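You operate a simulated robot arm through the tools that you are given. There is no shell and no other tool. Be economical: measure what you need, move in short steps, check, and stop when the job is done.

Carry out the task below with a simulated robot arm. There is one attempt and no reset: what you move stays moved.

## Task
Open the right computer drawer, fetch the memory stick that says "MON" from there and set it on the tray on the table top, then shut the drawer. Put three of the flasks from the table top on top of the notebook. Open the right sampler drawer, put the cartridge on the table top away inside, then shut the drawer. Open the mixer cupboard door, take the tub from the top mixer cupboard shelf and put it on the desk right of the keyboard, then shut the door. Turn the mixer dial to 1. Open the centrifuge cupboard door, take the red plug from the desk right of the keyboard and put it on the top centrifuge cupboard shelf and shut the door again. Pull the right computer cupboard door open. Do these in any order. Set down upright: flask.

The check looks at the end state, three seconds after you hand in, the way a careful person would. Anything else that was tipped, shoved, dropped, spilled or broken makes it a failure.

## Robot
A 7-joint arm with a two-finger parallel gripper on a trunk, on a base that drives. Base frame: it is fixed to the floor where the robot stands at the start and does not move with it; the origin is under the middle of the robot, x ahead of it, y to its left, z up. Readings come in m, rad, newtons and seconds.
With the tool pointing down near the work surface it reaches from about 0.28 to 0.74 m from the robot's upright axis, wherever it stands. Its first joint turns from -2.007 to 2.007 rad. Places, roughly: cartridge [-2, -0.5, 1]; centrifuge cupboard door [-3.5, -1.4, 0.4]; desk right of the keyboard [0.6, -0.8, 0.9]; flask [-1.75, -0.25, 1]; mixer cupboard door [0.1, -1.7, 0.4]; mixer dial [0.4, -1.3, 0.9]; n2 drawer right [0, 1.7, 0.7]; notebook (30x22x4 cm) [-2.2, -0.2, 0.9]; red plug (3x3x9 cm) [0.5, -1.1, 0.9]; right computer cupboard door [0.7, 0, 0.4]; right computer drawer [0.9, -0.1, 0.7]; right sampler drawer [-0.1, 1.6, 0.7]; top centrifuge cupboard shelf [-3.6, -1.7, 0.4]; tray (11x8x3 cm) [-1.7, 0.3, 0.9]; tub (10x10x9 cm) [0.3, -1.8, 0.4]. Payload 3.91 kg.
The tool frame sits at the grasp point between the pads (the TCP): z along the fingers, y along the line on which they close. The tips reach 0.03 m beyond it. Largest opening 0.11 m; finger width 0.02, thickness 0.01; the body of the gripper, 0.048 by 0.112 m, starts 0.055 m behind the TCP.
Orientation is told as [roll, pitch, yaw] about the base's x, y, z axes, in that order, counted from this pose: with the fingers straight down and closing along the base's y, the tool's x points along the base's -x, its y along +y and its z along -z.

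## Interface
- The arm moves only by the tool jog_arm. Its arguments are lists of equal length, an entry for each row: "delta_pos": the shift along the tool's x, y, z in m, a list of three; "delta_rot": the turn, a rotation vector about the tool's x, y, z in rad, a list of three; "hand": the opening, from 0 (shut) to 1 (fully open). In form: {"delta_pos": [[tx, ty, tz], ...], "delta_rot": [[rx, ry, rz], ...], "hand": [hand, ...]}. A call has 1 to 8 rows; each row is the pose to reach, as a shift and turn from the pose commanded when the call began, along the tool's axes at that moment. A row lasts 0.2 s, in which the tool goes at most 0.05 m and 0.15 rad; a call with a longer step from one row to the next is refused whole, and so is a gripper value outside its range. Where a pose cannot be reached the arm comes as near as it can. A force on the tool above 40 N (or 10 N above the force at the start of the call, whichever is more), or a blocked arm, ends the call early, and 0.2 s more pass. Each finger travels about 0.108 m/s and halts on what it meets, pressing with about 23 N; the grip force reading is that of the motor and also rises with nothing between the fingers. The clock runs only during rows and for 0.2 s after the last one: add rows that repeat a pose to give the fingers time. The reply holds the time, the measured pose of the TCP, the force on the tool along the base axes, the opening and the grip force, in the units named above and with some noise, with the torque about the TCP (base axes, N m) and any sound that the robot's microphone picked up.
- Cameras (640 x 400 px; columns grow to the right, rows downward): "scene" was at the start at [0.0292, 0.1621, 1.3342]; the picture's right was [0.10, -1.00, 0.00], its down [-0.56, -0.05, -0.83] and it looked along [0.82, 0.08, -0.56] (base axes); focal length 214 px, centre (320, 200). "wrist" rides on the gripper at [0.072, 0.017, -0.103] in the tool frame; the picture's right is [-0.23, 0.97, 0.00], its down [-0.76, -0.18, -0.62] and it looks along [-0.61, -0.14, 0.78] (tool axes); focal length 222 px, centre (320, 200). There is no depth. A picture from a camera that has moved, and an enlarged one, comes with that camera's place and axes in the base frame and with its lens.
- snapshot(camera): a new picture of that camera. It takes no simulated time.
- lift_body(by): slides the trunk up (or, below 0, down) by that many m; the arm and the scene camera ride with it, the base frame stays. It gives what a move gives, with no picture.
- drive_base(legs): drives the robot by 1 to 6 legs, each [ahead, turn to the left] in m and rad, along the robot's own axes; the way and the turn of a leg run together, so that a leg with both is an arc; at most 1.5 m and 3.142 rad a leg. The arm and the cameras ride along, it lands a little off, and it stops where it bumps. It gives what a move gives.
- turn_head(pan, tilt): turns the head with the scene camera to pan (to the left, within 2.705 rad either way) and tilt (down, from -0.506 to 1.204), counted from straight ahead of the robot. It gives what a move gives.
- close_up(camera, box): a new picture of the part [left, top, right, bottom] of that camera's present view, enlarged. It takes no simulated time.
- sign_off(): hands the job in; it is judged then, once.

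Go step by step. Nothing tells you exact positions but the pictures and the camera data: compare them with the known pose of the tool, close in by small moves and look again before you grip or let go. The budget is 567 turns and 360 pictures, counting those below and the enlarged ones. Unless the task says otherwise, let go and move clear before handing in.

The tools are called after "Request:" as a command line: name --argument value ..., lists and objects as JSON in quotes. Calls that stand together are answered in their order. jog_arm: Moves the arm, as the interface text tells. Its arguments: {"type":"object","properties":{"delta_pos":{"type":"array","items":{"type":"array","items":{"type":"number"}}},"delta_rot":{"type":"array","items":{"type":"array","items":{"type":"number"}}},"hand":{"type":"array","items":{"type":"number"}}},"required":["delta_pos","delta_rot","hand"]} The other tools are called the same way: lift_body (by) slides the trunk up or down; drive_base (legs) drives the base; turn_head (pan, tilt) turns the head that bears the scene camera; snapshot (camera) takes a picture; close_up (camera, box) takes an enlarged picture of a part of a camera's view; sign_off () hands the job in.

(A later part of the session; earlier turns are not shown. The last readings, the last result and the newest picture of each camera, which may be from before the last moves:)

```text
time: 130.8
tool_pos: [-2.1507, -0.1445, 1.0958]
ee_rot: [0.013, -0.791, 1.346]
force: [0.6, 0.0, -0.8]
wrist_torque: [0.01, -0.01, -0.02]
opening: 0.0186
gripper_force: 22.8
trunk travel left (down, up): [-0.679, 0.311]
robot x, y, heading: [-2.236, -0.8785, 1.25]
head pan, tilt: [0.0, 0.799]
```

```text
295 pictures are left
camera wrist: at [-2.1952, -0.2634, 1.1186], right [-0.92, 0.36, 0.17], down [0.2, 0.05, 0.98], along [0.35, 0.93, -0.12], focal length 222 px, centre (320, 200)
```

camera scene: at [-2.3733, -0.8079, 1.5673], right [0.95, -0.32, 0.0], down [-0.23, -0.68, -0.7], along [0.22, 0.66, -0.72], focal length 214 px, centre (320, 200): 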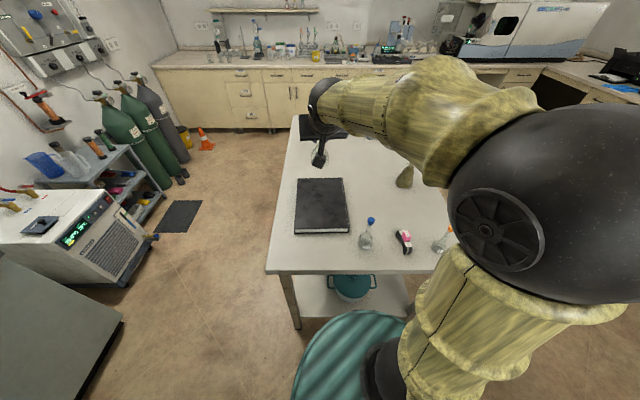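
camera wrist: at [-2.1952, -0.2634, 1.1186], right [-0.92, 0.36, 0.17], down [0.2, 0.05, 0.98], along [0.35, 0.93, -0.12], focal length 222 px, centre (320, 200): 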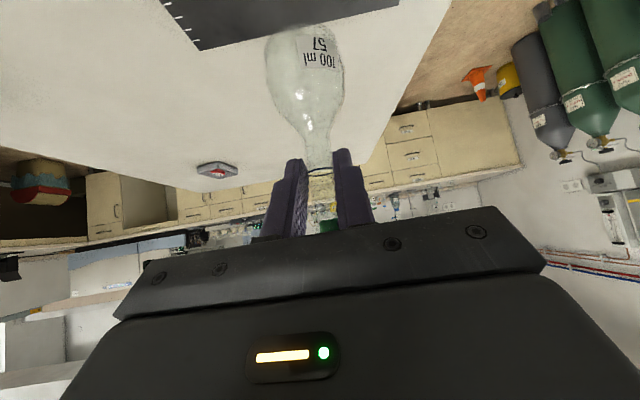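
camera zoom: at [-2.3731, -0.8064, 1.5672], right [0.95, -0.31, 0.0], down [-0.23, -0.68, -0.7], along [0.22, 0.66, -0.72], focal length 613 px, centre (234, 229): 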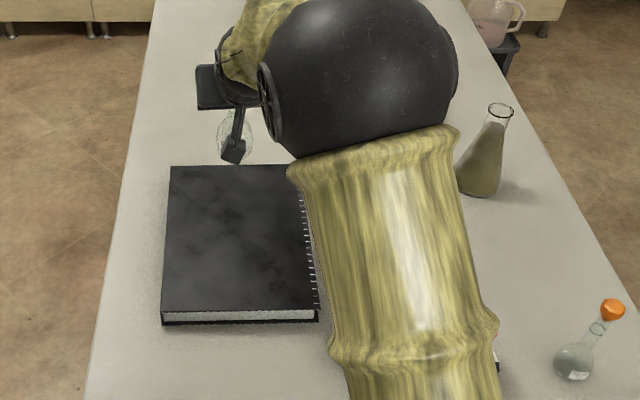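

Shift 1.5 cm back toward the notebook's middle and lower; contact expected at TCP z ≈ 1.027.

Request:
jog_arm --delta_pos '[[0.0104, 0.002, -0.0105], [0.0317, 0.002, 0.0106], [0.053, 0.002, 0.032]]' --delta_rot '[[0, 0, 0], [0, 0, 0], [0, 0, 0]]' --hand '[0, 0, 0]'

Request:
jog_arm --delta_pos '[[0.003, 0, 0.003], [0.006, 0, 0.006]]' --delta_rot '[[0, 0, 0], [0, 0, 0]]' --hand '[0, 0]'

Request:
snapshot --camera "wrist"

```text
time: 131.6
tool_pos: [-2.1567, -0.1593, 1.0394]
ee_rot: [0.012, -0.79, 1.346]
force: [-0.1, 0.0, -0.6]
wrist_torque: [0.01, -0.01, -0.02]
opening: 0.0187
gripper_force: 22.8
trunk travel left (down, up): [-0.679, 0.311]
robot x, y, heading: [-2.2277, -0.8752, 1.247]
head pan, tilt: [0.0, 0.799]
```

```text
time: 132.2
tool_pos: [-2.1566, -0.1596, 1.0302]
ee_rot: [0.012, -0.791, 1.348]
force: [-0.4, 0.5, -0.9]
wrist_torque: [-0.01, 0.03, 0.01]
opening: 0.0185
gripper_force: 23.3
trunk travel left (down, up): [-0.679, 0.311]
robot x, y, heading: [-2.2358, -0.8758, 1.254]
head pan, tilt: [0.0, 0.799]
```

```text
294 pictures are left
camera wrist: at [-2.201, -0.2772, 1.0521], right [-0.92, 0.36, 0.17], down [0.2, 0.05, 0.98], along [0.35, 0.93, -0.12], focal length 222 px, centre (320, 200)
```

wrist: 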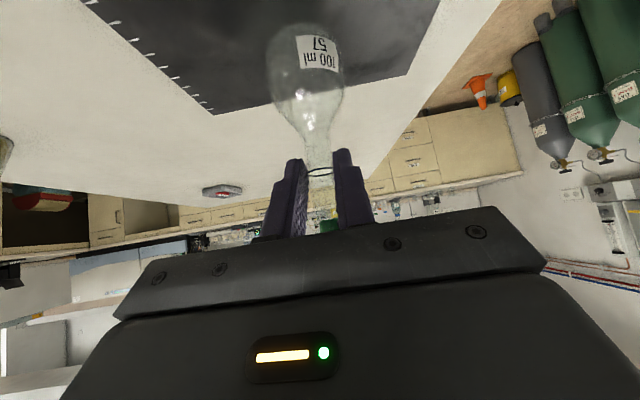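

Request:
jog_arm --delta_pos '[[0.0015, 0, 0.0015], [0.003, 0, 0.003], [0.0045, 0, 0.0045]]' --delta_rot '[[0, 0, 0], [0, 0, 0], [0, 0, 0]]' --hand '[0, 0, 0]'

```text
time: 133.0
tool_pos: [-2.1574, -0.1598, 1.0229]
ee_rot: [0.013, -0.793, 1.346]
force: [0.7, -0.1, -0.1]
wrist_torque: [-0.05, 0.01, 0.01]
opening: 0.0185
gripper_force: 22.9
trunk travel left (down, up): [-0.679, 0.311]
robot x, y, heading: [-2.2352, -0.8797, 1.252]
head pan, tilt: [0.0, 0.799]
```

Request:
jog_arm --delta_pos '[[0.0015, 0, 0.0015], [0.003, 0, 0.003], [0.0045, 0, 0.0045]]' --delta_rot '[[0, 0, 0], [0, 0, 0], [0, 0, 0]]' --hand '[0, 0, 0]'

```text
time: 133.8
tool_pos: [-2.1581, -0.1593, 1.0185]
ee_rot: [0.013, -0.794, 1.346]
force: [-0.2, -0.1, 5.1]
wrist_torque: [0.04, -0.12, -0.03]
opening: 0.0185
gripper_force: 22.7
trunk travel left (down, up): [-0.679, 0.311]
robot x, y, heading: [-2.2358, -0.8767, 1.252]
head pan, tilt: [0.0, 0.799]
```

Contact. Open and back away along the tool axis.

Request:
jog_arm --delta_pos '[[0, 0, 0], [0, 0, 0], [0, 0, 0], [0, 0, -0.03], [0, 0, -0.07], [0, 0, -0.11], [0, 0, -0.14]]' --delta_rot '[[0, 0, 0], [0, 0, 0], [0, 0, 0], [0, 0, 0], [0, 0, 0], [0, 0, 0], [0, 0, 0]]' --hand '[0.2, 0.4, 0.5, 0.5, 0.5, 0.5, 0.5]'

Request:
snapshot --camera "wrist"

Request:
snapshot --camera "scene"

```text
time: 135.4
tool_pos: [-2.1782, -0.2586, 1.1173]
ee_rot: [0.011, -0.793, 1.345]
force: [0.1, -0.3, 0.2]
wrist_torque: [-0.02, -0.02, -0.01]
opening: 0.0551
gripper_force: 0.0
trunk travel left (down, up): [-0.679, 0.311]
robot x, y, heading: [-2.2327, -0.8772, 1.252]
head pan, tilt: [0.0, 0.799]
```

```text
293 pictures are left
camera wrist: at [-2.2223, -0.3758, 1.1384], right [-0.92, 0.36, 0.17], down [0.2, 0.05, 0.98], along [0.35, 0.93, -0.12], focal length 222 px, centre (320, 200)
```

wrist: 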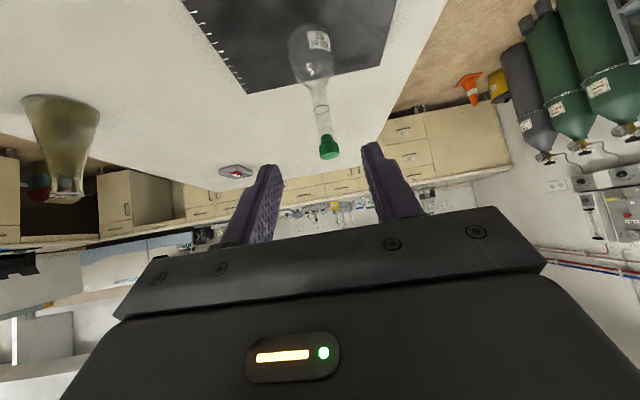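

```text
292 pictures are left
camera scene: at [-2.3735, -0.8087, 1.5673], right [0.95, -0.31, 0.0], down [-0.23, -0.68, -0.7], along [0.22, 0.66, -0.72], focal length 214 px, centre (320, 200)
```

scene: 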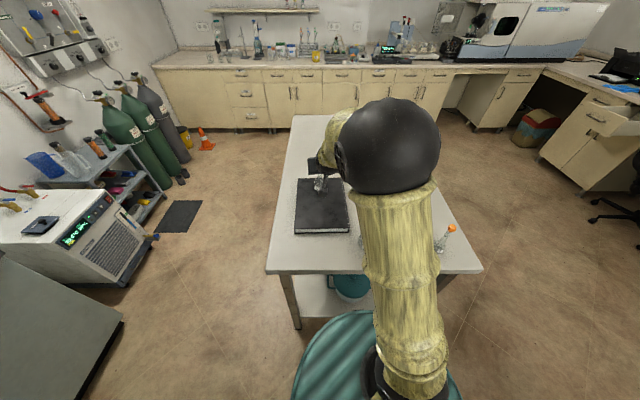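

Green flask stands upright on the notebook. Next the blue one at about (-2.087, -0.458): moving back and up to a pre-grasp behind it.

Request:
jog_arm --delta_pos '[[0.013, -0.019, -0.04], [0.025, -0.037, -0.079], [0.038, -0.056, -0.119], [0.051, -0.074, -0.159], [0.063, -0.093, -0.199], [0.076, -0.111, -0.238], [0.0886, -0.13, -0.278]]' --delta_rot '[[0, 0, 0], [0, 0, 0], [0, 0, 0], [0, 0, 0], [0, 0, 0], [0, 0, 0], [0, 0, 0]]' --hand '[0.5, 0.5, 0.5, 0.5, 0.5, 0.5, 0.5]'

Request:
snapshot --camera "scene"

Request:
snapshot --camera "wrist"

```text
time: 137.0
tool_pos: [-2.1191, -0.4737, 1.2222]
ee_rot: [0.013, -0.793, 1.348]
force: [0.3, 0.5, -0.2]
wrist_torque: [0.0, -0.03, -0.02]
opening: 0.055
gripper_force: 0.0
out of reach, approached as far as the arm can: row 6, 7
trunk travel left (down, up): [-0.679, 0.311]
robot x, y, heading: [-2.2328, -0.8738, 1.25]
head pan, tilt: [0.0, 0.799]
```

```text
291 pictures are left
camera scene: at [-2.3734, -0.8083, 1.5673], right [0.95, -0.32, 0.0], down [-0.23, -0.68, -0.7], along [0.22, 0.66, -0.72], focal length 214 px, centre (320, 200)
```

scene: 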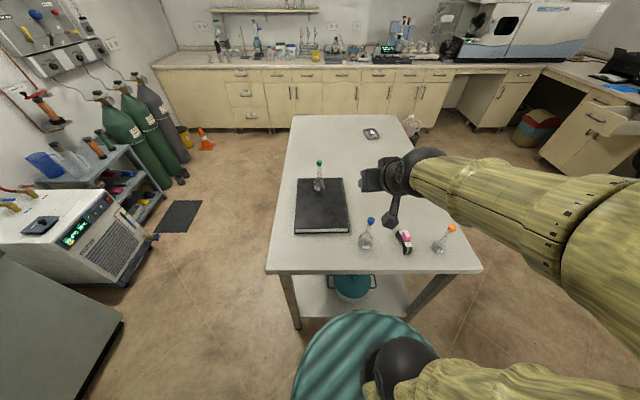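

```text
290 pictures are left
camera wrist: at [-2.1623, -0.5941, 1.243], right [-0.92, 0.36, 0.17], down [0.2, 0.05, 0.98], along [0.35, 0.93, -0.12], focal length 222 px, centre (320, 200)
```

wrist: 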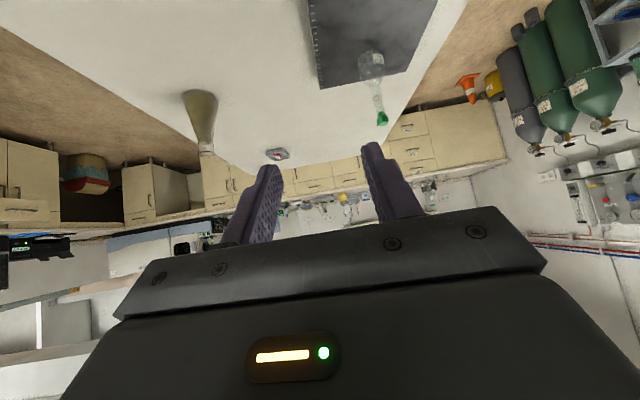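

Too close to the robot; I'll back the base 0.2 m and then approach the blue flask.

Request:
drive_base --legs '[[-0.2, 0]]'

Request:
jog_arm --delta_pos '[[0.002, -0.009, 0.041], [0.005, -0.019, 0.082], [0.007, -0.028, 0.122], [0.009, -0.037, 0.163], [0.0115, -0.0465, 0.204]]' --delta_rot '[[0, 0, 0], [0, 0, 0], [0, 0, 0], [0, 0, 0], [0, 0, 0]]' --hand '[0.5, 0.5, 0.5, 0.5, 0.5]'

Request:
snapshot --camera "scene"

Request:
snapshot --camera "wrist"

```text
time: 138.6
tool_pos: [-2.1822, -0.6671, 1.2212]
ee_rot: [0.012, -0.792, 1.347]
force: [0.1, -0.2, -0.5]
wrist_torque: [-0.01, 0.02, 0.03]
opening: 0.0552
gripper_force: 0.2
trunk travel left (down, up): [-0.679, 0.311]
robot x, y, heading: [-2.2989, -1.0659, 1.253]
head pan, tilt: [0.0, 0.799]
```

```text
time: 140.0
tool_pos: [-2.0196, -0.6375, 1.1108]
ee_rot: [0.014, -0.794, 1.11]
force: [-0.4, -0.3, 0.6]
wrist_torque: [-0.05, -0.02, -0.01]
opening: 0.0551
gripper_force: 0.1
out of reach, approached as far as the arm can: row 4, 5
trunk travel left (down, up): [-0.679, 0.311]
robot x, y, heading: [-2.2999, -1.0675, 1.255]
head pan, tilt: [0.0, 0.799]
stopped in row 5: the arm was blocked; the commanded pose is now the measured one
```

```text
289 pictures are left
camera scene: at [-2.4392, -0.9982, 1.5669], right [0.95, -0.31, 0.0], down [-0.22, -0.68, -0.7], along [0.22, 0.66, -0.72], focal length 214 px, centre (320, 200)
```

scene: 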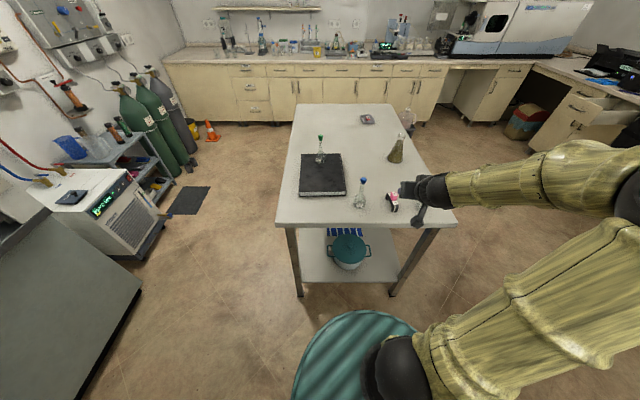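

```text
288 pictures are left
camera wrist: at [-2.0914, -0.7414, 1.1328], right [-0.81, 0.57, 0.17], down [0.21, 0.0, 0.98], along [0.56, 0.82, -0.11], focal length 222 px, centre (320, 200)
```

wrist: 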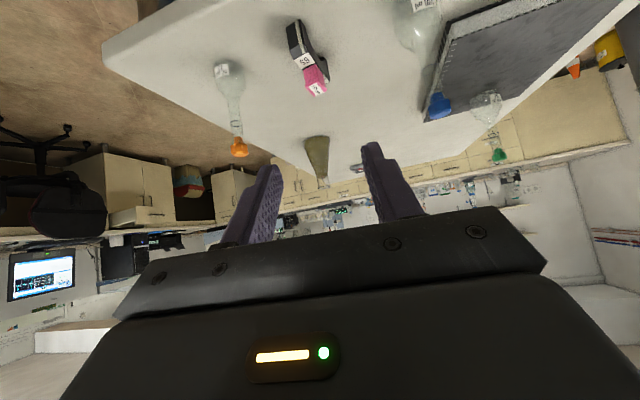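

The arm drifted to a limit with its elbow far right. I'll go up and toward the front-left to recover a natural posture.

Request:
jog_arm --delta_pos '[[-0.03, 0.01, -0.03], [-0.06, 0.04, -0.04], [-0.09, 0.075, -0.035], [-0.12, 0.11, -0.03], [-0.143, 0.142, -0.026]]' --delta_rot '[[0, 0, 0], [0, 0, 0], [0, 0, 0], [0, 0, 0], [0, 0, 0]]' --hand '[0.5, 0.5, 0.5, 0.5, 0.5]'

Request:
snapshot --camera "scene"

```text
time: 141.2
tool_pos: [-2.1106, -0.5291, 1.2422]
ee_rot: [0.019, -0.796, 1.104]
force: [0.2, 0.6, 0.6]
wrist_torque: [0.0, -0.02, 0.01]
opening: 0.0552
gripper_force: 0.3
out of reach, approached as far as the arm can: row 5
trunk travel left (down, up): [-0.679, 0.311]
robot x, y, heading: [-2.2965, -1.0688, 1.252]
head pan, tilt: [0.0, 0.799]
```

```text
287 pictures are left
camera scene: at [-2.4375, -0.9993, 1.5672], right [0.95, -0.31, 0.0], down [-0.22, -0.68, -0.7], along [0.22, 0.66, -0.72], focal length 214 px, centre (320, 200)
```

scene: 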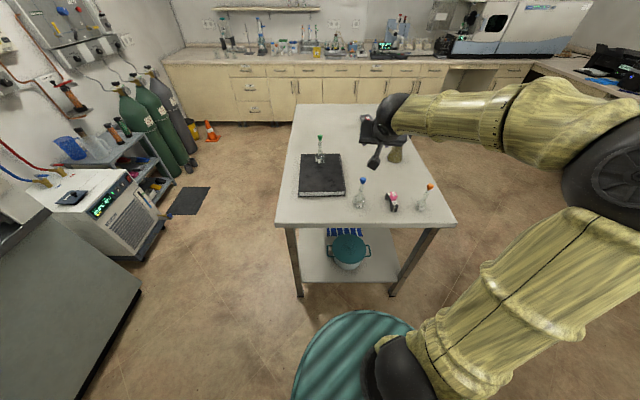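

Recovering. I'll hover above the blue flask's neck and descend vertically instead.

Request:
jog_arm --delta_pos '[[0.004, 0.003, 0.03], [0.008, 0.006, 0.06], [0.011, 0.009, 0.09], [0.0135, 0.0105, 0.117]]' --delta_rot '[[-0.027, 0, -0.026], [-0.053, 0, -0.052], [-0.08, 0, -0.079], [-0.107, 0, -0.105]]' --hand '[0.5, 0.5, 0.5, 0.5]'

Request:
snapshot --camera "wrist"

Request:
snapshot --camera "scene"

```text
time: 142.2
tool_pos: [-2.092, -0.5388, 1.1885]
ee_rot: [0.016, -0.797, 1.257]
force: [0.0, 0.3, 1.1]
wrist_torque: [0.01, -0.02, 0.01]
opening: 0.055
gripper_force: 0.1
out of reach, approached as far as the arm can: row 1, 2, 3, 4
trunk travel left (down, up): [-0.679, 0.311]
robot x, y, heading: [-2.2988, -1.0684, 1.244]
head pan, tilt: [0.0, 0.799]
```

```text
286 pictures are left
camera wrist: at [-2.1465, -0.6535, 1.21], right [-0.88, 0.44, 0.17], down [0.21, 0.03, 0.98], along [0.43, 0.9, -0.11], focal length 222 px, centre (320, 200)
```

wrist: 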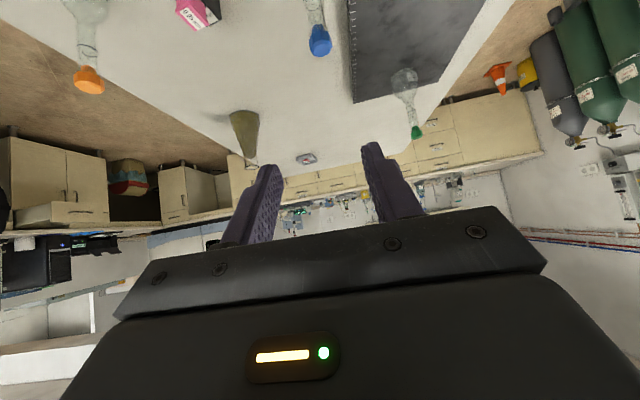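

```text
285 pictures are left
camera scene: at [-2.4364, -0.9989, 1.5673], right [0.95, -0.31, 0.0], down [-0.22, -0.68, -0.7], along [0.22, 0.66, -0.72], focal length 214 px, centre (320, 200)
```

scene: 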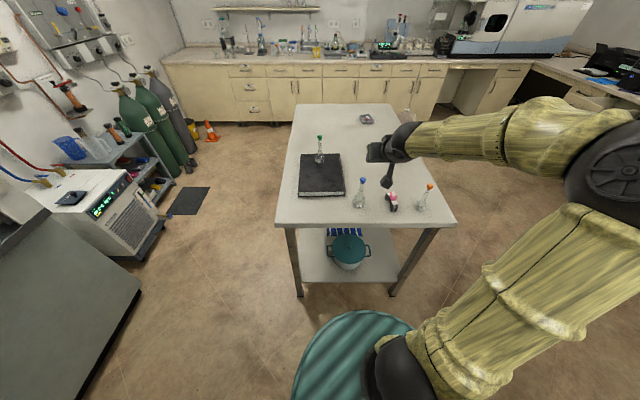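

I'll back up another 0.12 m so the arm works more extended, where its posture is good.

Request:
drive_base --legs '[[-0.12, 0]]'

Request:
jog_arm --delta_pos '[[-0.012, 0, 0.03], [-0.024, 0, 0.06], [-0.036, 0, 0.09], [-0.048, 0, 0.12], [-0.06, 0, 0.15], [-0.072, 0, 0.18]]' --delta_rot '[[0, 0, 0], [0, 0, 0], [0, 0, 0], [0, 0, 0], [0, 0, 0], [0, 0, 0]]' --hand '[0.5, 0.5, 0.5, 0.5, 0.5, 0.5]'

Request:
snapshot --camera "scene"

```text
time: 143.4
tool_pos: [-2.1313, -0.6559, 1.1894]
ee_rot: [0.016, -0.799, 1.257]
force: [-0.3, -0.3, 0.6]
wrist_torque: [0.02, -0.03, -0.02]
opening: 0.0552
gripper_force: 0.0
trunk travel left (down, up): [-0.679, 0.311]
robot x, y, heading: [-2.3348, -1.185, 1.255]
head pan, tilt: [0.0, 0.799]
```

```text
time: 144.8
tool_pos: [-2.1152, -0.6547, 1.1927]
ee_rot: [0.016, -0.797, 1.256]
force: [0.1, 0.3, -0.8]
wrist_torque: [0.01, -0.01, -0.02]
opening: 0.055
gripper_force: 0.1
out of reach, approached as far as the arm can: row 1, 2, 3, 4, 5, 6
trunk travel left (down, up): [-0.679, 0.311]
robot x, y, heading: [-2.3391, -1.1782, 1.251]
head pan, tilt: [0.0, 0.799]
```

```text
284 pictures are left
camera scene: at [-2.4744, -1.1141, 1.5673], right [0.95, -0.31, 0.0], down [-0.22, -0.68, -0.7], along [0.22, 0.66, -0.72], focal length 214 px, centre (320, 200)
```

scene: 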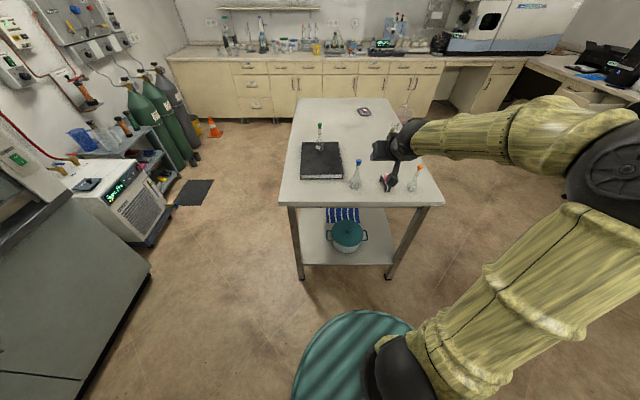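

The arm is stuck in this branch. I'll rotate the tool back to pointing down, which should unlock it.

Request:
jog_arm --delta_pos '[[0, 0, 0], [0, 0, 0], [0, 0, 0], [0, 0, 0], [0, 0, 0], [0, 0, 0]]' --delta_rot '[[0, 0.15, 0], [0, 0.3, 0], [0, 0.45, 0], [0, 0.6, 0], [0, 0.75, 0], [0, 0.79, 0]]' --hand '[0.5, 0.5, 0.5, 0.5, 0.5, 0.5]'

Request:
snapshot --camera "scene"

```text
time: 146.2
tool_pos: [-2.1357, -0.7741, 1.2105]
ee_rot: [0.012, -0.006, 1.269]
force: [0.4, 0.0, -0.6]
wrist_torque: [-0.02, 0.04, 0.0]
opening: 0.055
gripper_force: 0.0
out of reach, approached as far as the arm can: row 1, 2, 3, 4, 5, 6
trunk travel left (down, up): [-0.679, 0.311]
robot x, y, heading: [-2.3372, -1.181, 1.252]
head pan, tilt: [0.0, 0.799]
```

```text
283 pictures are left
camera scene: at [-2.4744, -1.1141, 1.5673], right [0.95, -0.31, 0.0], down [-0.22, -0.68, -0.7], along [0.22, 0.66, -0.72], focal length 214 px, centre (320, 200)
```

scene: 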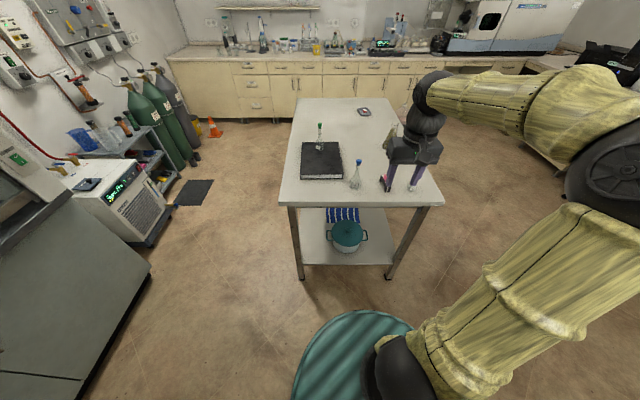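

Request:
jog_arm --delta_pos '[[-0.02, 0.03, 0], [-0.04, 0.06, 0.0], [-0.06, 0.09, 0.0], [-0.08, 0.12, 0.0], [-0.1, 0.15, 0.0], [-0.12, 0.18, 0.0]]' --delta_rot '[[0, 0, 0], [0, 0, 0], [0, 0, 0], [0, 0, 0], [0, 0, 0], [0, 0, 0]]' --hand '[0.5, 0.5, 0.5, 0.5, 0.5, 0.5]'

Request:
snapshot --camera "scene"

```text
time: 147.6
tool_pos: [-2.2382, -0.7658, 1.2279]
ee_rot: [0.012, -0.009, 1.268]
force: [-0.2, -0.1, -0.7]
wrist_torque: [0.05, -0.01, 0.02]
opening: 0.0549
gripper_force: 0.1
out of reach, approached as far as the arm can: row 1, 2, 3, 4, 5, 6
trunk travel left (down, up): [-0.679, 0.311]
robot x, y, heading: [-2.3377, -1.1836, 1.252]
head pan, tilt: [0.0, 0.799]
```

```text
282 pictures are left
camera scene: at [-2.4744, -1.1141, 1.5673], right [0.95, -0.31, 0.0], down [-0.22, -0.68, -0.7], along [0.22, 0.66, -0.72], focal length 214 px, centre (320, 200)
```

scene: 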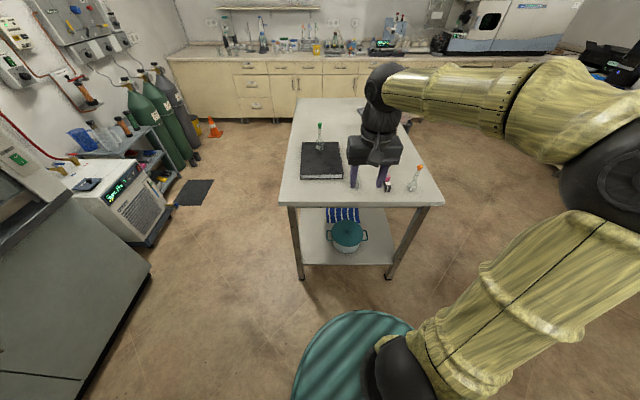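

I'll move toward the home-like pose (higher relative to the trunk, slightly left) to let the elbow come up.

Request:
jog_arm --delta_pos '[[0, 0.02, -0.03], [0, 0.04, -0.06], [0, 0.06, -0.09], [0, 0.08, -0.12], [0, 0.1, -0.15], [0, 0.12, -0.18]]' --delta_rot '[[0, 0, 0], [0, 0, 0], [0, 0, 0], [0, 0, 0], [0, 0, 0], [0, 0, 0]]' --hand '[0.5, 0.5, 0.5, 0.5, 0.5, 0.5]'

Request:
jog_arm --delta_pos '[[-0.03, 0, 0.03], [-0.06, 0, 0.06], [-0.09, 0, 0.09], [-0.12, 0, 0.12]]' --delta_rot '[[0, 0, 0], [0, 0, 0], [0, 0, 0], [0, 0, 0]]' --hand '[0.5, 0.5, 0.5, 0.5]'

Request:
snapshot --camera "scene"

```text
time: 149.0
tool_pos: [-2.3529, -0.7319, 1.4089]
ee_rot: [0.012, -0.006, 1.27]
force: [-0.4, 0.3, 0.5]
wrist_torque: [-0.02, -0.02, -0.03]
opening: 0.0551
gripper_force: 0.2
out of reach, approached as far as the arm can: row 1, 2
trunk travel left (down, up): [-0.679, 0.311]
robot x, y, heading: [-2.3356, -1.1808, 1.25]
head pan, tilt: [0.0, 0.799]
```

```text
time: 150.0
tool_pos: [-2.3168, -0.6149, 1.2884]
ee_rot: [0.013, -0.007, 1.268]
force: [-0.7, -0.2, 0.2]
wrist_torque: [-0.02, 0.02, -0.01]
opening: 0.0547
gripper_force: 0.0
trunk travel left (down, up): [-0.679, 0.311]
robot x, y, heading: [-2.3345, -1.1833, 1.248]
head pan, tilt: [0.0, 0.799]
```

```text
281 pictures are left
camera scene: at [-2.4741, -1.1128, 1.5673], right [0.95, -0.31, 0.0], down [-0.23, -0.68, -0.7], along [0.22, 0.66, -0.72], focal length 214 px, centre (320, 200)
```

scene: 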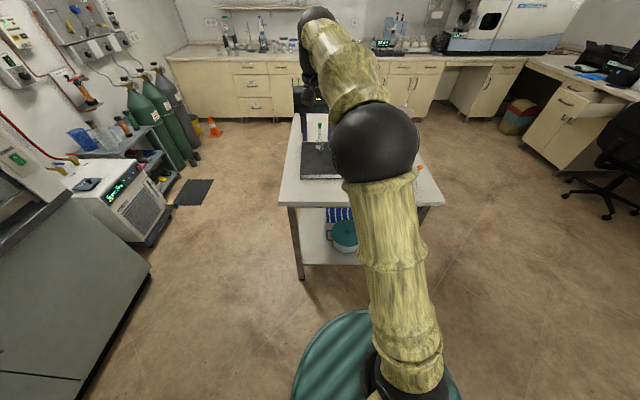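

The arm is back in its natural elbow-up posture. I'll extend toward the blue flask while tilting the tool to 45°.

Request:
jog_arm --delta_pos '[[-0.03, -0.025, 0], [-0.06, -0.05, 0], [-0.09, -0.08, 0.0], [-0.12, -0.11, 0.0], [-0.14, -0.14, 0.0], [-0.15, -0.165, 0.0], [-0.15, -0.165, 0]]' --delta_rot '[[0, -0.1, 0], [0, -0.22, 0], [0, -0.35, 0], [0, -0.48, 0], [0, -0.6, 0], [0, -0.72, 0], [0, -0.785, 0]]' --hand '[0.5, 0.5, 0.5, 0.5, 0.5, 0.5, 0.5]'

Request:
snapshot --camera "scene"

Request:
snapshot --camera "wrist"

```text
time: 151.6
tool_pos: [-2.1164, -0.523, 1.2911]
ee_rot: [0.017, -0.793, 1.256]
force: [-0.5, 0.6, 0.2]
wrist_torque: [-0.01, 0.01, -0.04]
opening: 0.055
gripper_force: 0.0
trunk travel left (down, up): [-0.679, 0.311]
robot x, y, heading: [-2.3382, -1.1814, 1.255]
head pan, tilt: [0.0, 0.799]
```

```text
280 pictures are left
camera scene: at [-2.4748, -1.1142, 1.5673], right [0.95, -0.31, 0.0], down [-0.22, -0.68, -0.7], along [0.22, 0.66, -0.72], focal length 214 px, centre (320, 200)
```

scene: 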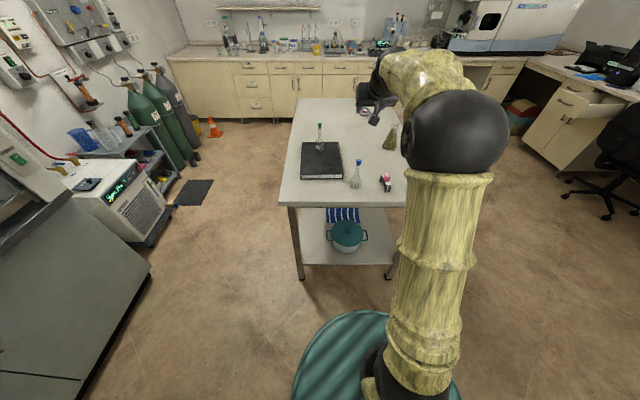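

```text
279 pictures are left
camera wrist: at [-2.1708, -0.6375, 1.3115], right [-0.88, 0.44, 0.17], down [0.21, 0.03, 0.98], along [0.43, 0.9, -0.12], focal length 222 px, centre (320, 200)
```

wrist: 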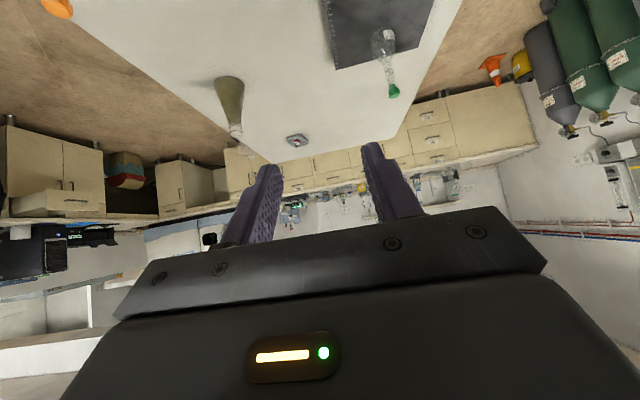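

Posture is good. Lower to the pre-grasp point behind the blue flask's neck.

Request:
jog_arm --delta_pos '[[0.028, -0.001, 0.024], [0.056, -0.002, 0.048], [0.085, -0.003, 0.073], [0.113, -0.004, 0.097], [0.141, -0.005, 0.121], [0.169, -0.005, 0.145]]' --delta_rot '[[0, 0, 0], [0, 0, 0], [0, 0, 0], [0, 0, 0], [0, 0, 0], [0, 0, 0]]' --hand '[0.5, 0.5, 0.5, 0.5, 0.5, 0.5]'

Request:
snapshot --camera "wrist"

```text
time: 153.0
tool_pos: [-2.1184, -0.5371, 1.0675]
ee_rot: [0.017, -0.793, 1.255]
force: [0.4, -0.4, -0.8]
wrist_torque: [0.0, -0.02, 0.0]
opening: 0.0553
gripper_force: 0.0
trunk travel left (down, up): [-0.679, 0.311]
robot x, y, heading: [-2.3348, -1.1855, 1.251]
head pan, tilt: [0.0, 0.799]
```

```text
278 pictures are left
camera wrist: at [-2.1725, -0.6515, 1.0887], right [-0.88, 0.44, 0.17], down [0.21, 0.03, 0.98], along [0.43, 0.9, -0.12], focal length 222 px, centre (320, 200)
```

wrist: 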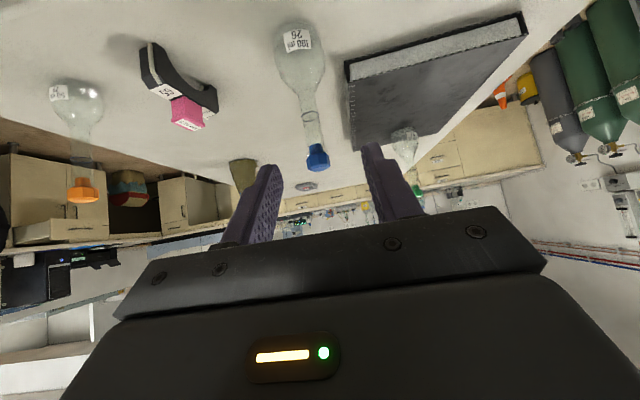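

The neck is about 8 mm left in tool y; correcting while advancing, then checking before closing.

Request:
jog_arm --delta_pos '[[0, -0.007, 0.03], [0, -0.007, 0.065], [0, -0.007, 0.1], [0, -0.007, 0.118]]' --delta_rot '[[0, 0, 0], [0, 0, 0], [0, 0, 0], [0, 0, 0]]' --hand '[0.5, 0.5, 0.5, 0.5]'

Request:
snapshot --camera "wrist"

```text
time: 154.0
tool_pos: [-2.0869, -0.4599, 0.9836]
ee_rot: [0.016, -0.793, 1.257]
force: [-1.0, 0.5, -0.6]
wrist_torque: [-0.01, 0.0, -0.06]
opening: 0.0552
gripper_force: 0.1
trunk travel left (down, up): [-0.679, 0.311]
robot x, y, heading: [-2.3382, -1.181, 1.255]
head pan, tilt: [0.0, 0.799]
```

```text
277 pictures are left
camera wrist: at [-2.1407, -0.5741, 1.0057], right [-0.88, 0.44, 0.17], down [0.21, 0.03, 0.98], along [0.43, 0.9, -0.12], focal length 222 px, centre (320, 200)
```

wrist: 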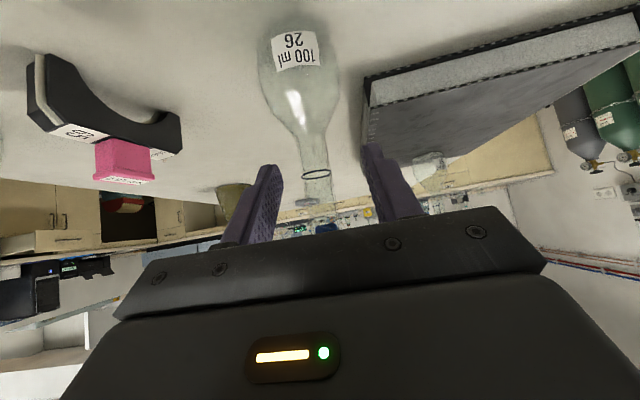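

Closing on the blue flask's neck and lifting straight up.

Request:
jog_arm --delta_pos '[[0, 0, 0], [0, 0, 0], [0, 0, 0], [-0.007, 0, -0.007], [-0.035, 0, -0.035], [-0.07, 0, -0.07], [-0.1, 0, -0.1], [-0.13, 0, -0.13]]' --delta_rot '[[0, 0, 0], [0, 0, 0], [0, 0, 0], [0, 0, 0], [0, 0, 0], [0, 0, 0], [0, 0, 0], [0, 0, 0]]' --hand '[0.2, 0, 0, 0, 0, 0, 0, 0]'

Request:
snapshot --camera "wrist"

```text
time: 155.8
tool_pos: [-2.0856, -0.4629, 1.1697]
ee_rot: [0.016, -0.791, 1.257]
force: [-0.5, 0.1, -0.6]
wrist_torque: [0.01, 0.0, 0.01]
opening: 0.0211
gripper_force: 22.4
trunk travel left (down, up): [-0.679, 0.311]
robot x, y, heading: [-2.3389, -1.1806, 1.253]
head pan, tilt: [0.0, 0.799]
```

```text
276 pictures are left
camera wrist: at [-2.1392, -0.5763, 1.1912], right [-0.88, 0.44, 0.17], down [0.21, 0.03, 0.98], along [0.43, 0.9, -0.12], focal length 222 px, centre (320, 200)
```

wrist: 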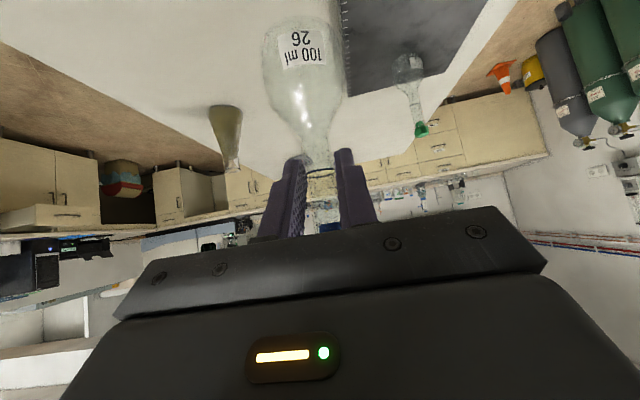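

Held. Drive forward 0.2 m, then carry it left over the notebook to (-2.238, -0.26).

Request:
drive_base --legs '[[0.2, 0]]'

Request:
snapshot --camera "scene"

```text
time: 157.4
tool_pos: [-2.0221, -0.2681, 1.1672]
ee_rot: [0.018, -0.79, 1.258]
force: [0.0, 0.4, -0.3]
wrist_torque: [-0.05, 0.01, 0.02]
opening: 0.0206
gripper_force: 22.9
trunk travel left (down, up): [-0.679, 0.311]
robot x, y, heading: [-2.2727, -0.9916, 1.254]
head pan, tilt: [0.0, 0.799]
```

```text
275 pictures are left
camera scene: at [-2.4108, -0.921, 1.5672], right [0.95, -0.31, 0.0], down [-0.22, -0.68, -0.7], along [0.22, 0.66, -0.72], focal length 214 px, centre (320, 200)
```

scene: 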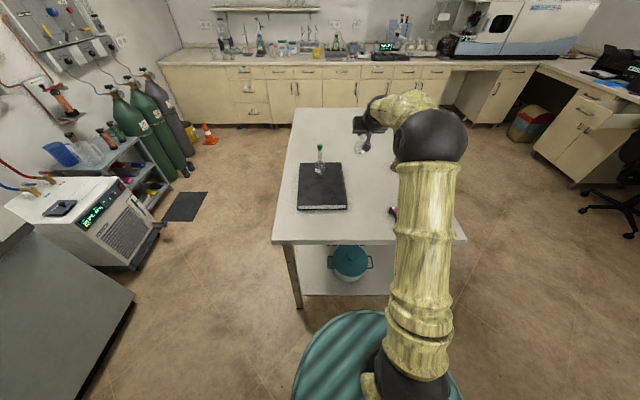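

Request:
jog_arm --delta_pos '[[0.01, 0.042, -0.01], [0.018, 0.083, -0.018], [0.027, 0.125, -0.027], [0.035, 0.167, -0.035], [0.0412, 0.208, -0.0415], [0.0746, 0.208, -0.0084]]' --delta_rot '[[0, 0, 0], [0, 0, 0], [0, 0, 0], [0, 0, 0], [0, 0, 0], [0, 0, 0]]' --hand '[0, 0, 0, 0, 0, 0]'

Request:
snapshot --camera "scene"

Request:
snapshot --camera "wrist"

```text
time: 158.8
tool_pos: [-2.2382, -0.2622, 1.1231]
ee_rot: [0.018, -0.792, 1.256]
force: [-0.5, 0.4, -0.8]
wrist_torque: [-0.06, 0.0, -0.02]
opening: 0.0205
gripper_force: 23.3
trunk travel left (down, up): [-0.679, 0.311]
robot x, y, heading: [-2.2726, -0.9932, 1.249]
head pan, tilt: [0.0, 0.799]
```

```text
274 pictures are left
camera scene: at [-2.4114, -0.9213, 1.5672], right [0.95, -0.31, 0.0], down [-0.22, -0.68, -0.7], along [0.22, 0.66, -0.72], focal length 214 px, centre (320, 200)
```

scene: 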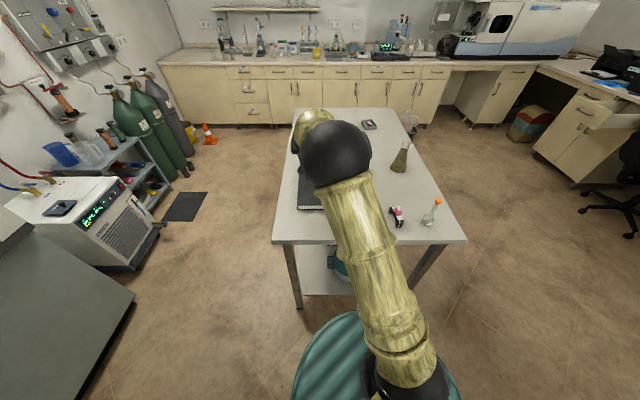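

```text
273 pictures are left
camera wrist: at [-2.2924, -0.3762, 1.1456], right [-0.88, 0.44, 0.17], down [0.21, 0.03, 0.98], along [0.43, 0.9, -0.12], focal length 222 px, centre (320, 200)
```

wrist: 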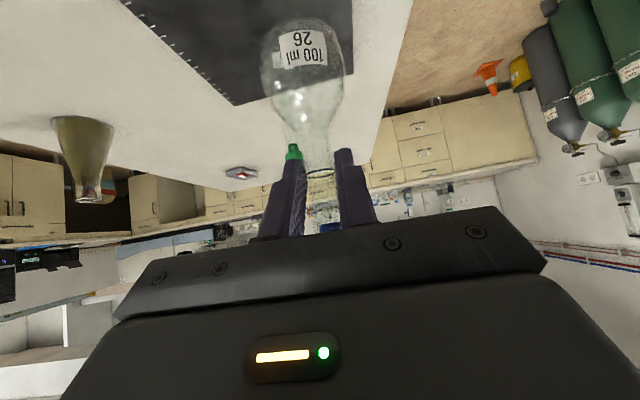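

Position good. Lowering onto the notebook.

Request:
jog_arm --delta_pos '[[0.025, 0, 0.025], [0.05, 0, 0.05], [0.066, 0, 0.066]]' --delta_rot '[[0, 0, 0], [0, 0, 0], [0, 0, 0]]' --hand '[0, 0, 0]'

Request:
jog_arm --delta_pos '[[0.002, 0, 0.002], [0.004, 0, 0.004], [0.006, 0, 0.006]]' --delta_rot '[[0, 0, 0], [0, 0, 0], [0, 0, 0]]' --hand '[0, 0, 0]'

Request:
snapshot --camera "wrist"

```text
time: 159.6
tool_pos: [-2.2404, -0.2624, 1.0305]
ee_rot: [0.018, -0.792, 1.256]
force: [0.3, -0.2, -0.8]
wrist_torque: [-0.02, 0.02, -0.04]
opening: 0.0205
gripper_force: 23.0
trunk travel left (down, up): [-0.679, 0.311]
robot x, y, heading: [-2.2682, -0.9895, 1.256]
head pan, tilt: [0.0, 0.799]
```

```text
time: 160.4
tool_pos: [-2.2407, -0.2628, 1.0206]
ee_rot: [0.016, -0.794, 1.256]
force: [-0.5, 0.1, -1.8]
wrist_torque: [-0.01, -0.01, -0.03]
opening: 0.0202
gripper_force: 23.1
trunk travel left (down, up): [-0.679, 0.311]
robot x, y, heading: [-2.275, -0.989, 1.254]
head pan, tilt: [0.0, 0.799]
```

```text
272 pictures are left
camera wrist: at [-2.2942, -0.3766, 1.0438], right [-0.88, 0.44, 0.17], down [0.21, 0.03, 0.98], along [0.43, 0.9, -0.12], focal length 222 px, centre (320, 200)
```

wrist: 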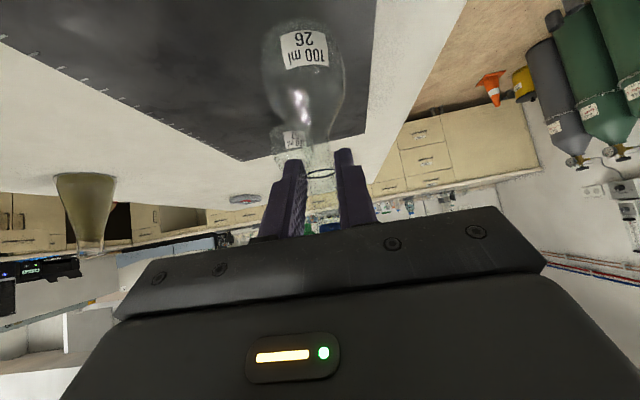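

Request:
jog_arm --delta_pos '[[0.0015, 0, 0.0015], [0.003, 0, 0.003], [0.0045, 0, 0.0045]]' --delta_rot '[[0, 0, 0], [0, 0, 0], [0, 0, 0]]' --hand '[0, 0, 0]'

```text
time: 161.2
tool_pos: [-2.2401, -0.261, 1.0154]
ee_rot: [0.015, -0.793, 1.257]
force: [-1.2, -0.3, 0.5]
wrist_torque: [0.01, 0.02, 0.0]
opening: 0.0204
gripper_force: 22.8
trunk travel left (down, up): [-0.679, 0.311]
robot x, y, heading: [-2.2697, -0.9893, 1.251]
head pan, tilt: [0.0, 0.799]
```

Request:
jog_arm --delta_pos '[[0.0015, 0, 0.0015], [0.003, 0, 0.003]]' --delta_rot '[[0, 0, 0], [0, 0, 0]]' --hand '[0, 0]'

```text
time: 161.8
tool_pos: [-2.2408, -0.2628, 1.0158]
ee_rot: [0.019, -0.798, 1.252]
force: [3.3, 0.9, 20.4]
wrist_torque: [-0.09, -0.68, -0.01]
opening: 0.0201
gripper_force: 23.0
trunk travel left (down, up): [-0.679, 0.311]
robot x, y, heading: [-2.274, -0.9902, 1.255]
head pan, tilt: [0.0, 0.799]
```

Contact. Ease up 2 mm, open, back away.

Request:
jog_arm --delta_pos '[[-0.0022, 0, -0.0022], [-0.0022, 0, -0.0022], [-0.0022, 0, -0.0022], [-0.0022, 0, -0.03], [-0.002, 0, -0.07], [-0.002, 0, -0.11], [-0.002, 0, -0.15]]' --delta_rot '[[0, 0, 0], [0, 0, 0], [0, 0, 0], [0, 0, 0], [0, 0, 0], [0, 0, 0], [0, 0, 0]]' --hand '[0.1, 0.35, 0.5, 0.5, 0.5, 0.5, 0.5]'

Request:
snapshot --camera "wrist"

Request:
snapshot --camera "scene"

```text
time: 163.4
tool_pos: [-2.2713, -0.3656, 1.1198]
ee_rot: [0.017, -0.791, 1.255]
force: [-0.9, -0.4, -0.2]
wrist_torque: [0.0, 0.01, 0.04]
opening: 0.0551
gripper_force: 0.0
trunk travel left (down, up): [-0.679, 0.311]
robot x, y, heading: [-2.2717, -0.9912, 1.254]
head pan, tilt: [0.0, 0.799]
```

```text
271 pictures are left
camera wrist: at [-2.3242, -0.4798, 1.1411], right [-0.88, 0.44, 0.17], down [0.21, 0.03, 0.98], along [0.43, 0.9, -0.12], focal length 222 px, centre (320, 200)
```

wrist: 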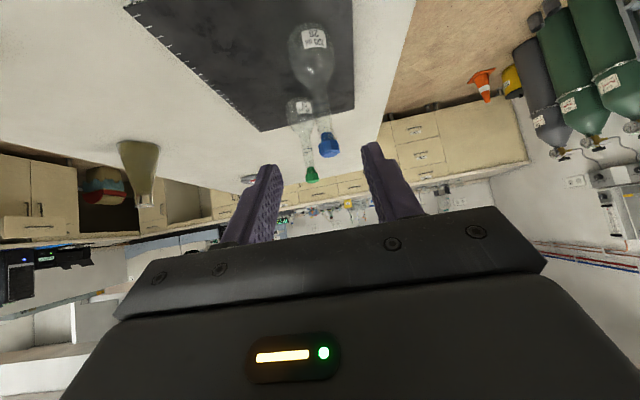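

```text
270 pictures are left
camera scene: at [-2.4115, -0.9237, 1.5673], right [0.95, -0.31, 0.0], down [-0.22, -0.68, -0.7], along [0.22, 0.66, -0.72], focal length 214 px, centre (320, 200)
```

scene: 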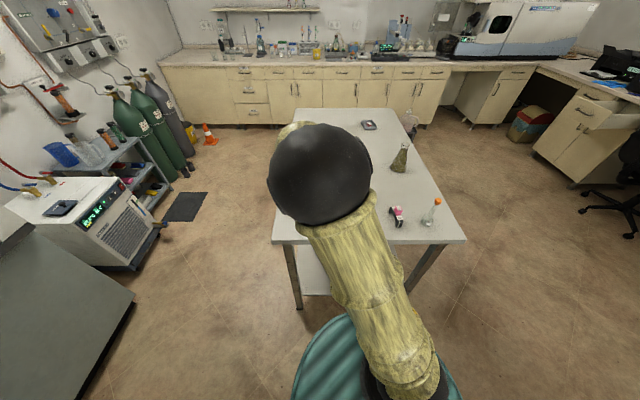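

Both flasks stand well. Next, the orange flask at about (-1.845, -0.555): back the base 0.15 m and swing the hand over at z≈1.15.

Request:
drive_base --legs '[[-0.15, 0]]'

Request:
jog_arm --delta_pos '[[-0.02, -0.02, -0.02], [-0.02, -0.065, -0.02], [-0.02, -0.11, -0.02], [-0.02, -0.155, -0.02], [-0.02, -0.2, -0.02], [-0.02, -0.217, -0.02]]' --delta_rot '[[0, 0, 0], [0, 0, 0], [0, 0, 0], [0, 0, 0], [0, 0, 0], [0, 0, 0]]' --hand '[0.5, 0.5, 0.5, 0.5, 0.5, 0.5]'

Request:
jog_arm --delta_pos '[[-0.003, -0.036, 0.003], [-0.006, -0.072, 0.006], [-0.009, -0.108, 0.009], [-0.012, -0.144, 0.012], [-0.015, -0.18, 0.014], [-0.0187, -0.217, 0.017]]' --delta_rot '[[0.043, 0, 0.043], [0.087, 0, 0.085], [0.13, 0, 0.128], [0.173, 0, 0.171], [0.217, 0, 0.213], [0.26, 0, 0.256]]' --hand '[0.5, 0.5, 0.5, 0.5, 0.5, 0.5]'

Request:
snapshot --camera "wrist"

Request:
snapshot --camera "scene"

```text
time: 164.8
tool_pos: [-2.3175, -0.5083, 1.1191]
ee_rot: [0.017, -0.793, 1.257]
force: [-0.1, -0.4, -0.8]
wrist_torque: [0.0, -0.02, 0.01]
opening: 0.055
gripper_force: 0.1
trunk travel left (down, up): [-0.679, 0.311]
robot x, y, heading: [-2.3182, -1.1352, 1.254]
head pan, tilt: [0.0, 0.799]
```

```text
time: 166.2
tool_pos: [-2.1111, -0.5729, 1.1448]
ee_rot: [0.017, -0.793, 1.26]
force: [-0.6, -0.4, -0.1]
wrist_torque: [0.02, -0.04, -0.06]
opening: 0.0548
gripper_force: 0.0
trunk travel left (down, up): [-0.679, 0.311]
robot x, y, heading: [-2.3197, -1.13, 1.253]
head pan, tilt: [0.0, 0.799]
```

```text
time: 167.6
tool_pos: [-1.8936, -0.6143, 1.1439]
ee_rot: [0.015, -0.786, 0.891]
force: [-1.1, 0.7, 0.0]
wrist_torque: [-0.03, -0.01, 0.03]
opening: 0.055
gripper_force: 0.1
trunk travel left (down, up): [-0.679, 0.311]
robot x, y, heading: [-2.3238, -1.1359, 1.25]
head pan, tilt: [0.0, 0.799]
```

```text
269 pictures are left
camera wrist: at [-1.9841, -0.7005, 1.1658], right [-0.66, 0.73, 0.17], down [0.21, -0.04, 0.98], along [0.72, 0.68, -0.12], focal length 222 px, centre (320, 200)
```

wrist: 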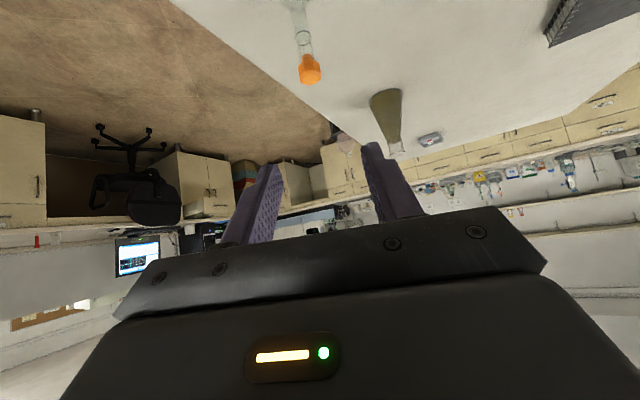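

```text
268 pictures are left
camera scene: at [-2.4575, -1.0652, 1.5674], right [0.95, -0.31, 0.0], down [-0.23, -0.68, -0.7], along [0.22, 0.66, -0.72], focal length 214 px, centre (320, 200)
```

scene: 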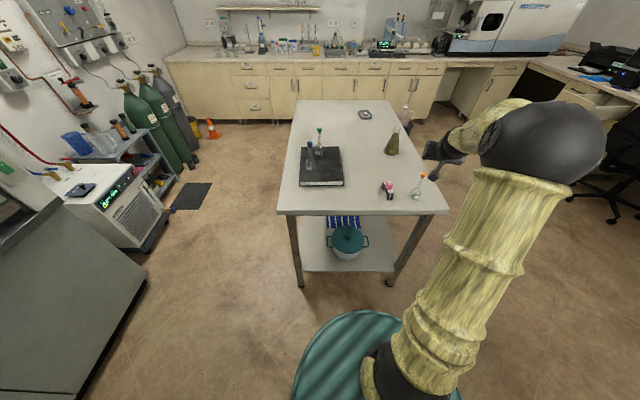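

Request:
close_up --camera "scene" --box '[370, 140, 450, 210]'

```text
5.71 times, centred on (410, 175) of scene
camera zoom: at [-2.4575, -1.0652, 1.5674], right [0.95, -0.31, 0.0], down [-0.23, -0.68, -0.7], along [0.22, 0.66, -0.72], focal length 1226 px, centre (-194, 343)
```

zoom: 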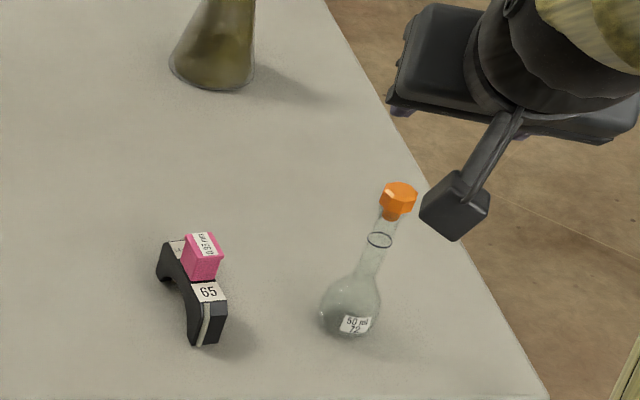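

It's a smaller flask (50 ml), neck at about (-1.841, -0.550, 0.967). Going to its pre-grasp.

Request:
jog_arm --delta_pos '[[0.022, 0, 0.028], [0.044, 0, 0.056], [0.0663, 0, 0.0836]]' --delta_rot '[[0, 0, 0], [0, 0, 0], [0, 0, 0]]' --hand '[0.5, 0.5, 0.5]'

Request:
snapshot --camera "wrist"

```text
time: 168.4
tool_pos: [-1.886, -0.6021, 1.0371]
ee_rot: [0.016, -0.789, 0.893]
force: [0.0, 0.3, -0.3]
wrist_torque: [0.0, 0.04, -0.01]
opening: 0.0548
gripper_force: 0.1
trunk travel left (down, up): [-0.679, 0.311]
robot x, y, heading: [-2.3222, -1.1358, 1.258]
head pan, tilt: [0.0, 0.799]
```

```text
266 pictures are left
camera wrist: at [-1.9776, -0.6899, 1.0589], right [-0.66, 0.73, 0.17], down [0.21, -0.04, 0.98], along [0.72, 0.68, -0.12], focal length 222 px, centre (320, 200)
```

wrist: 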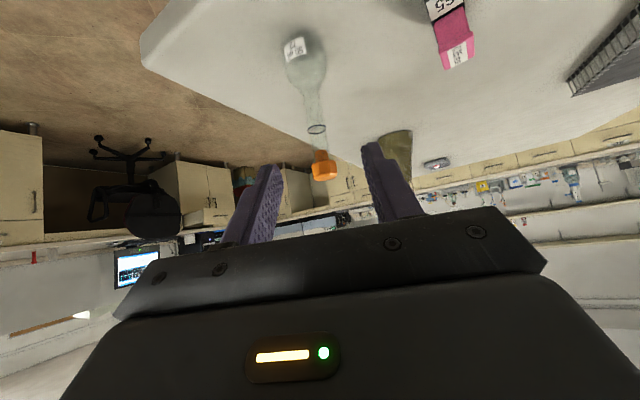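

The neck ring is right on the tool axis. Advance, then close and lift.

Request:
jog_arm --delta_pos '[[0, -0.002, 0.035], [0, -0.002, 0.07], [0, -0.002, 0.1]]' --delta_rot '[[0, 0, 0], [0, 0, 0], [0, 0, 0]]' --hand '[0.5, 0.5, 0.5]'

Request:
snapshot --camera "wrist"

```text
time: 169.2
tool_pos: [-1.8417, -0.5473, 0.9663]
ee_rot: [0.016, -0.787, 0.891]
force: [1.1, 0.8, 0.9]
wrist_torque: [-0.02, -0.01, 0.0]
opening: 0.0551
gripper_force: 0.1
trunk travel left (down, up): [-0.679, 0.311]
robot x, y, heading: [-2.3226, -1.1331, 1.253]
head pan, tilt: [0.0, 0.799]
```

```text
265 pictures are left
camera wrist: at [-1.9324, -0.6345, 0.9881], right [-0.66, 0.73, 0.17], down [0.21, -0.04, 0.98], along [0.72, 0.68, -0.12], focal length 222 px, centre (320, 200)
```

wrist: 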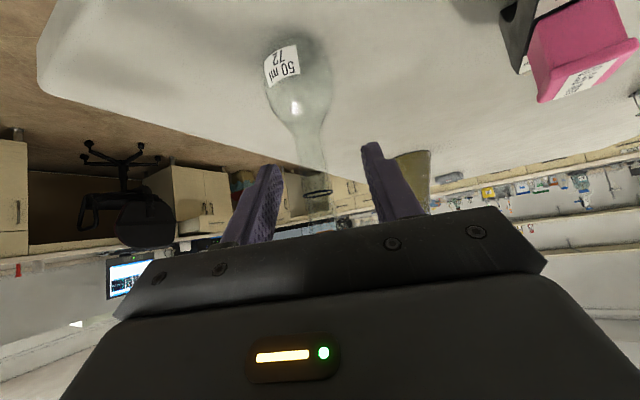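

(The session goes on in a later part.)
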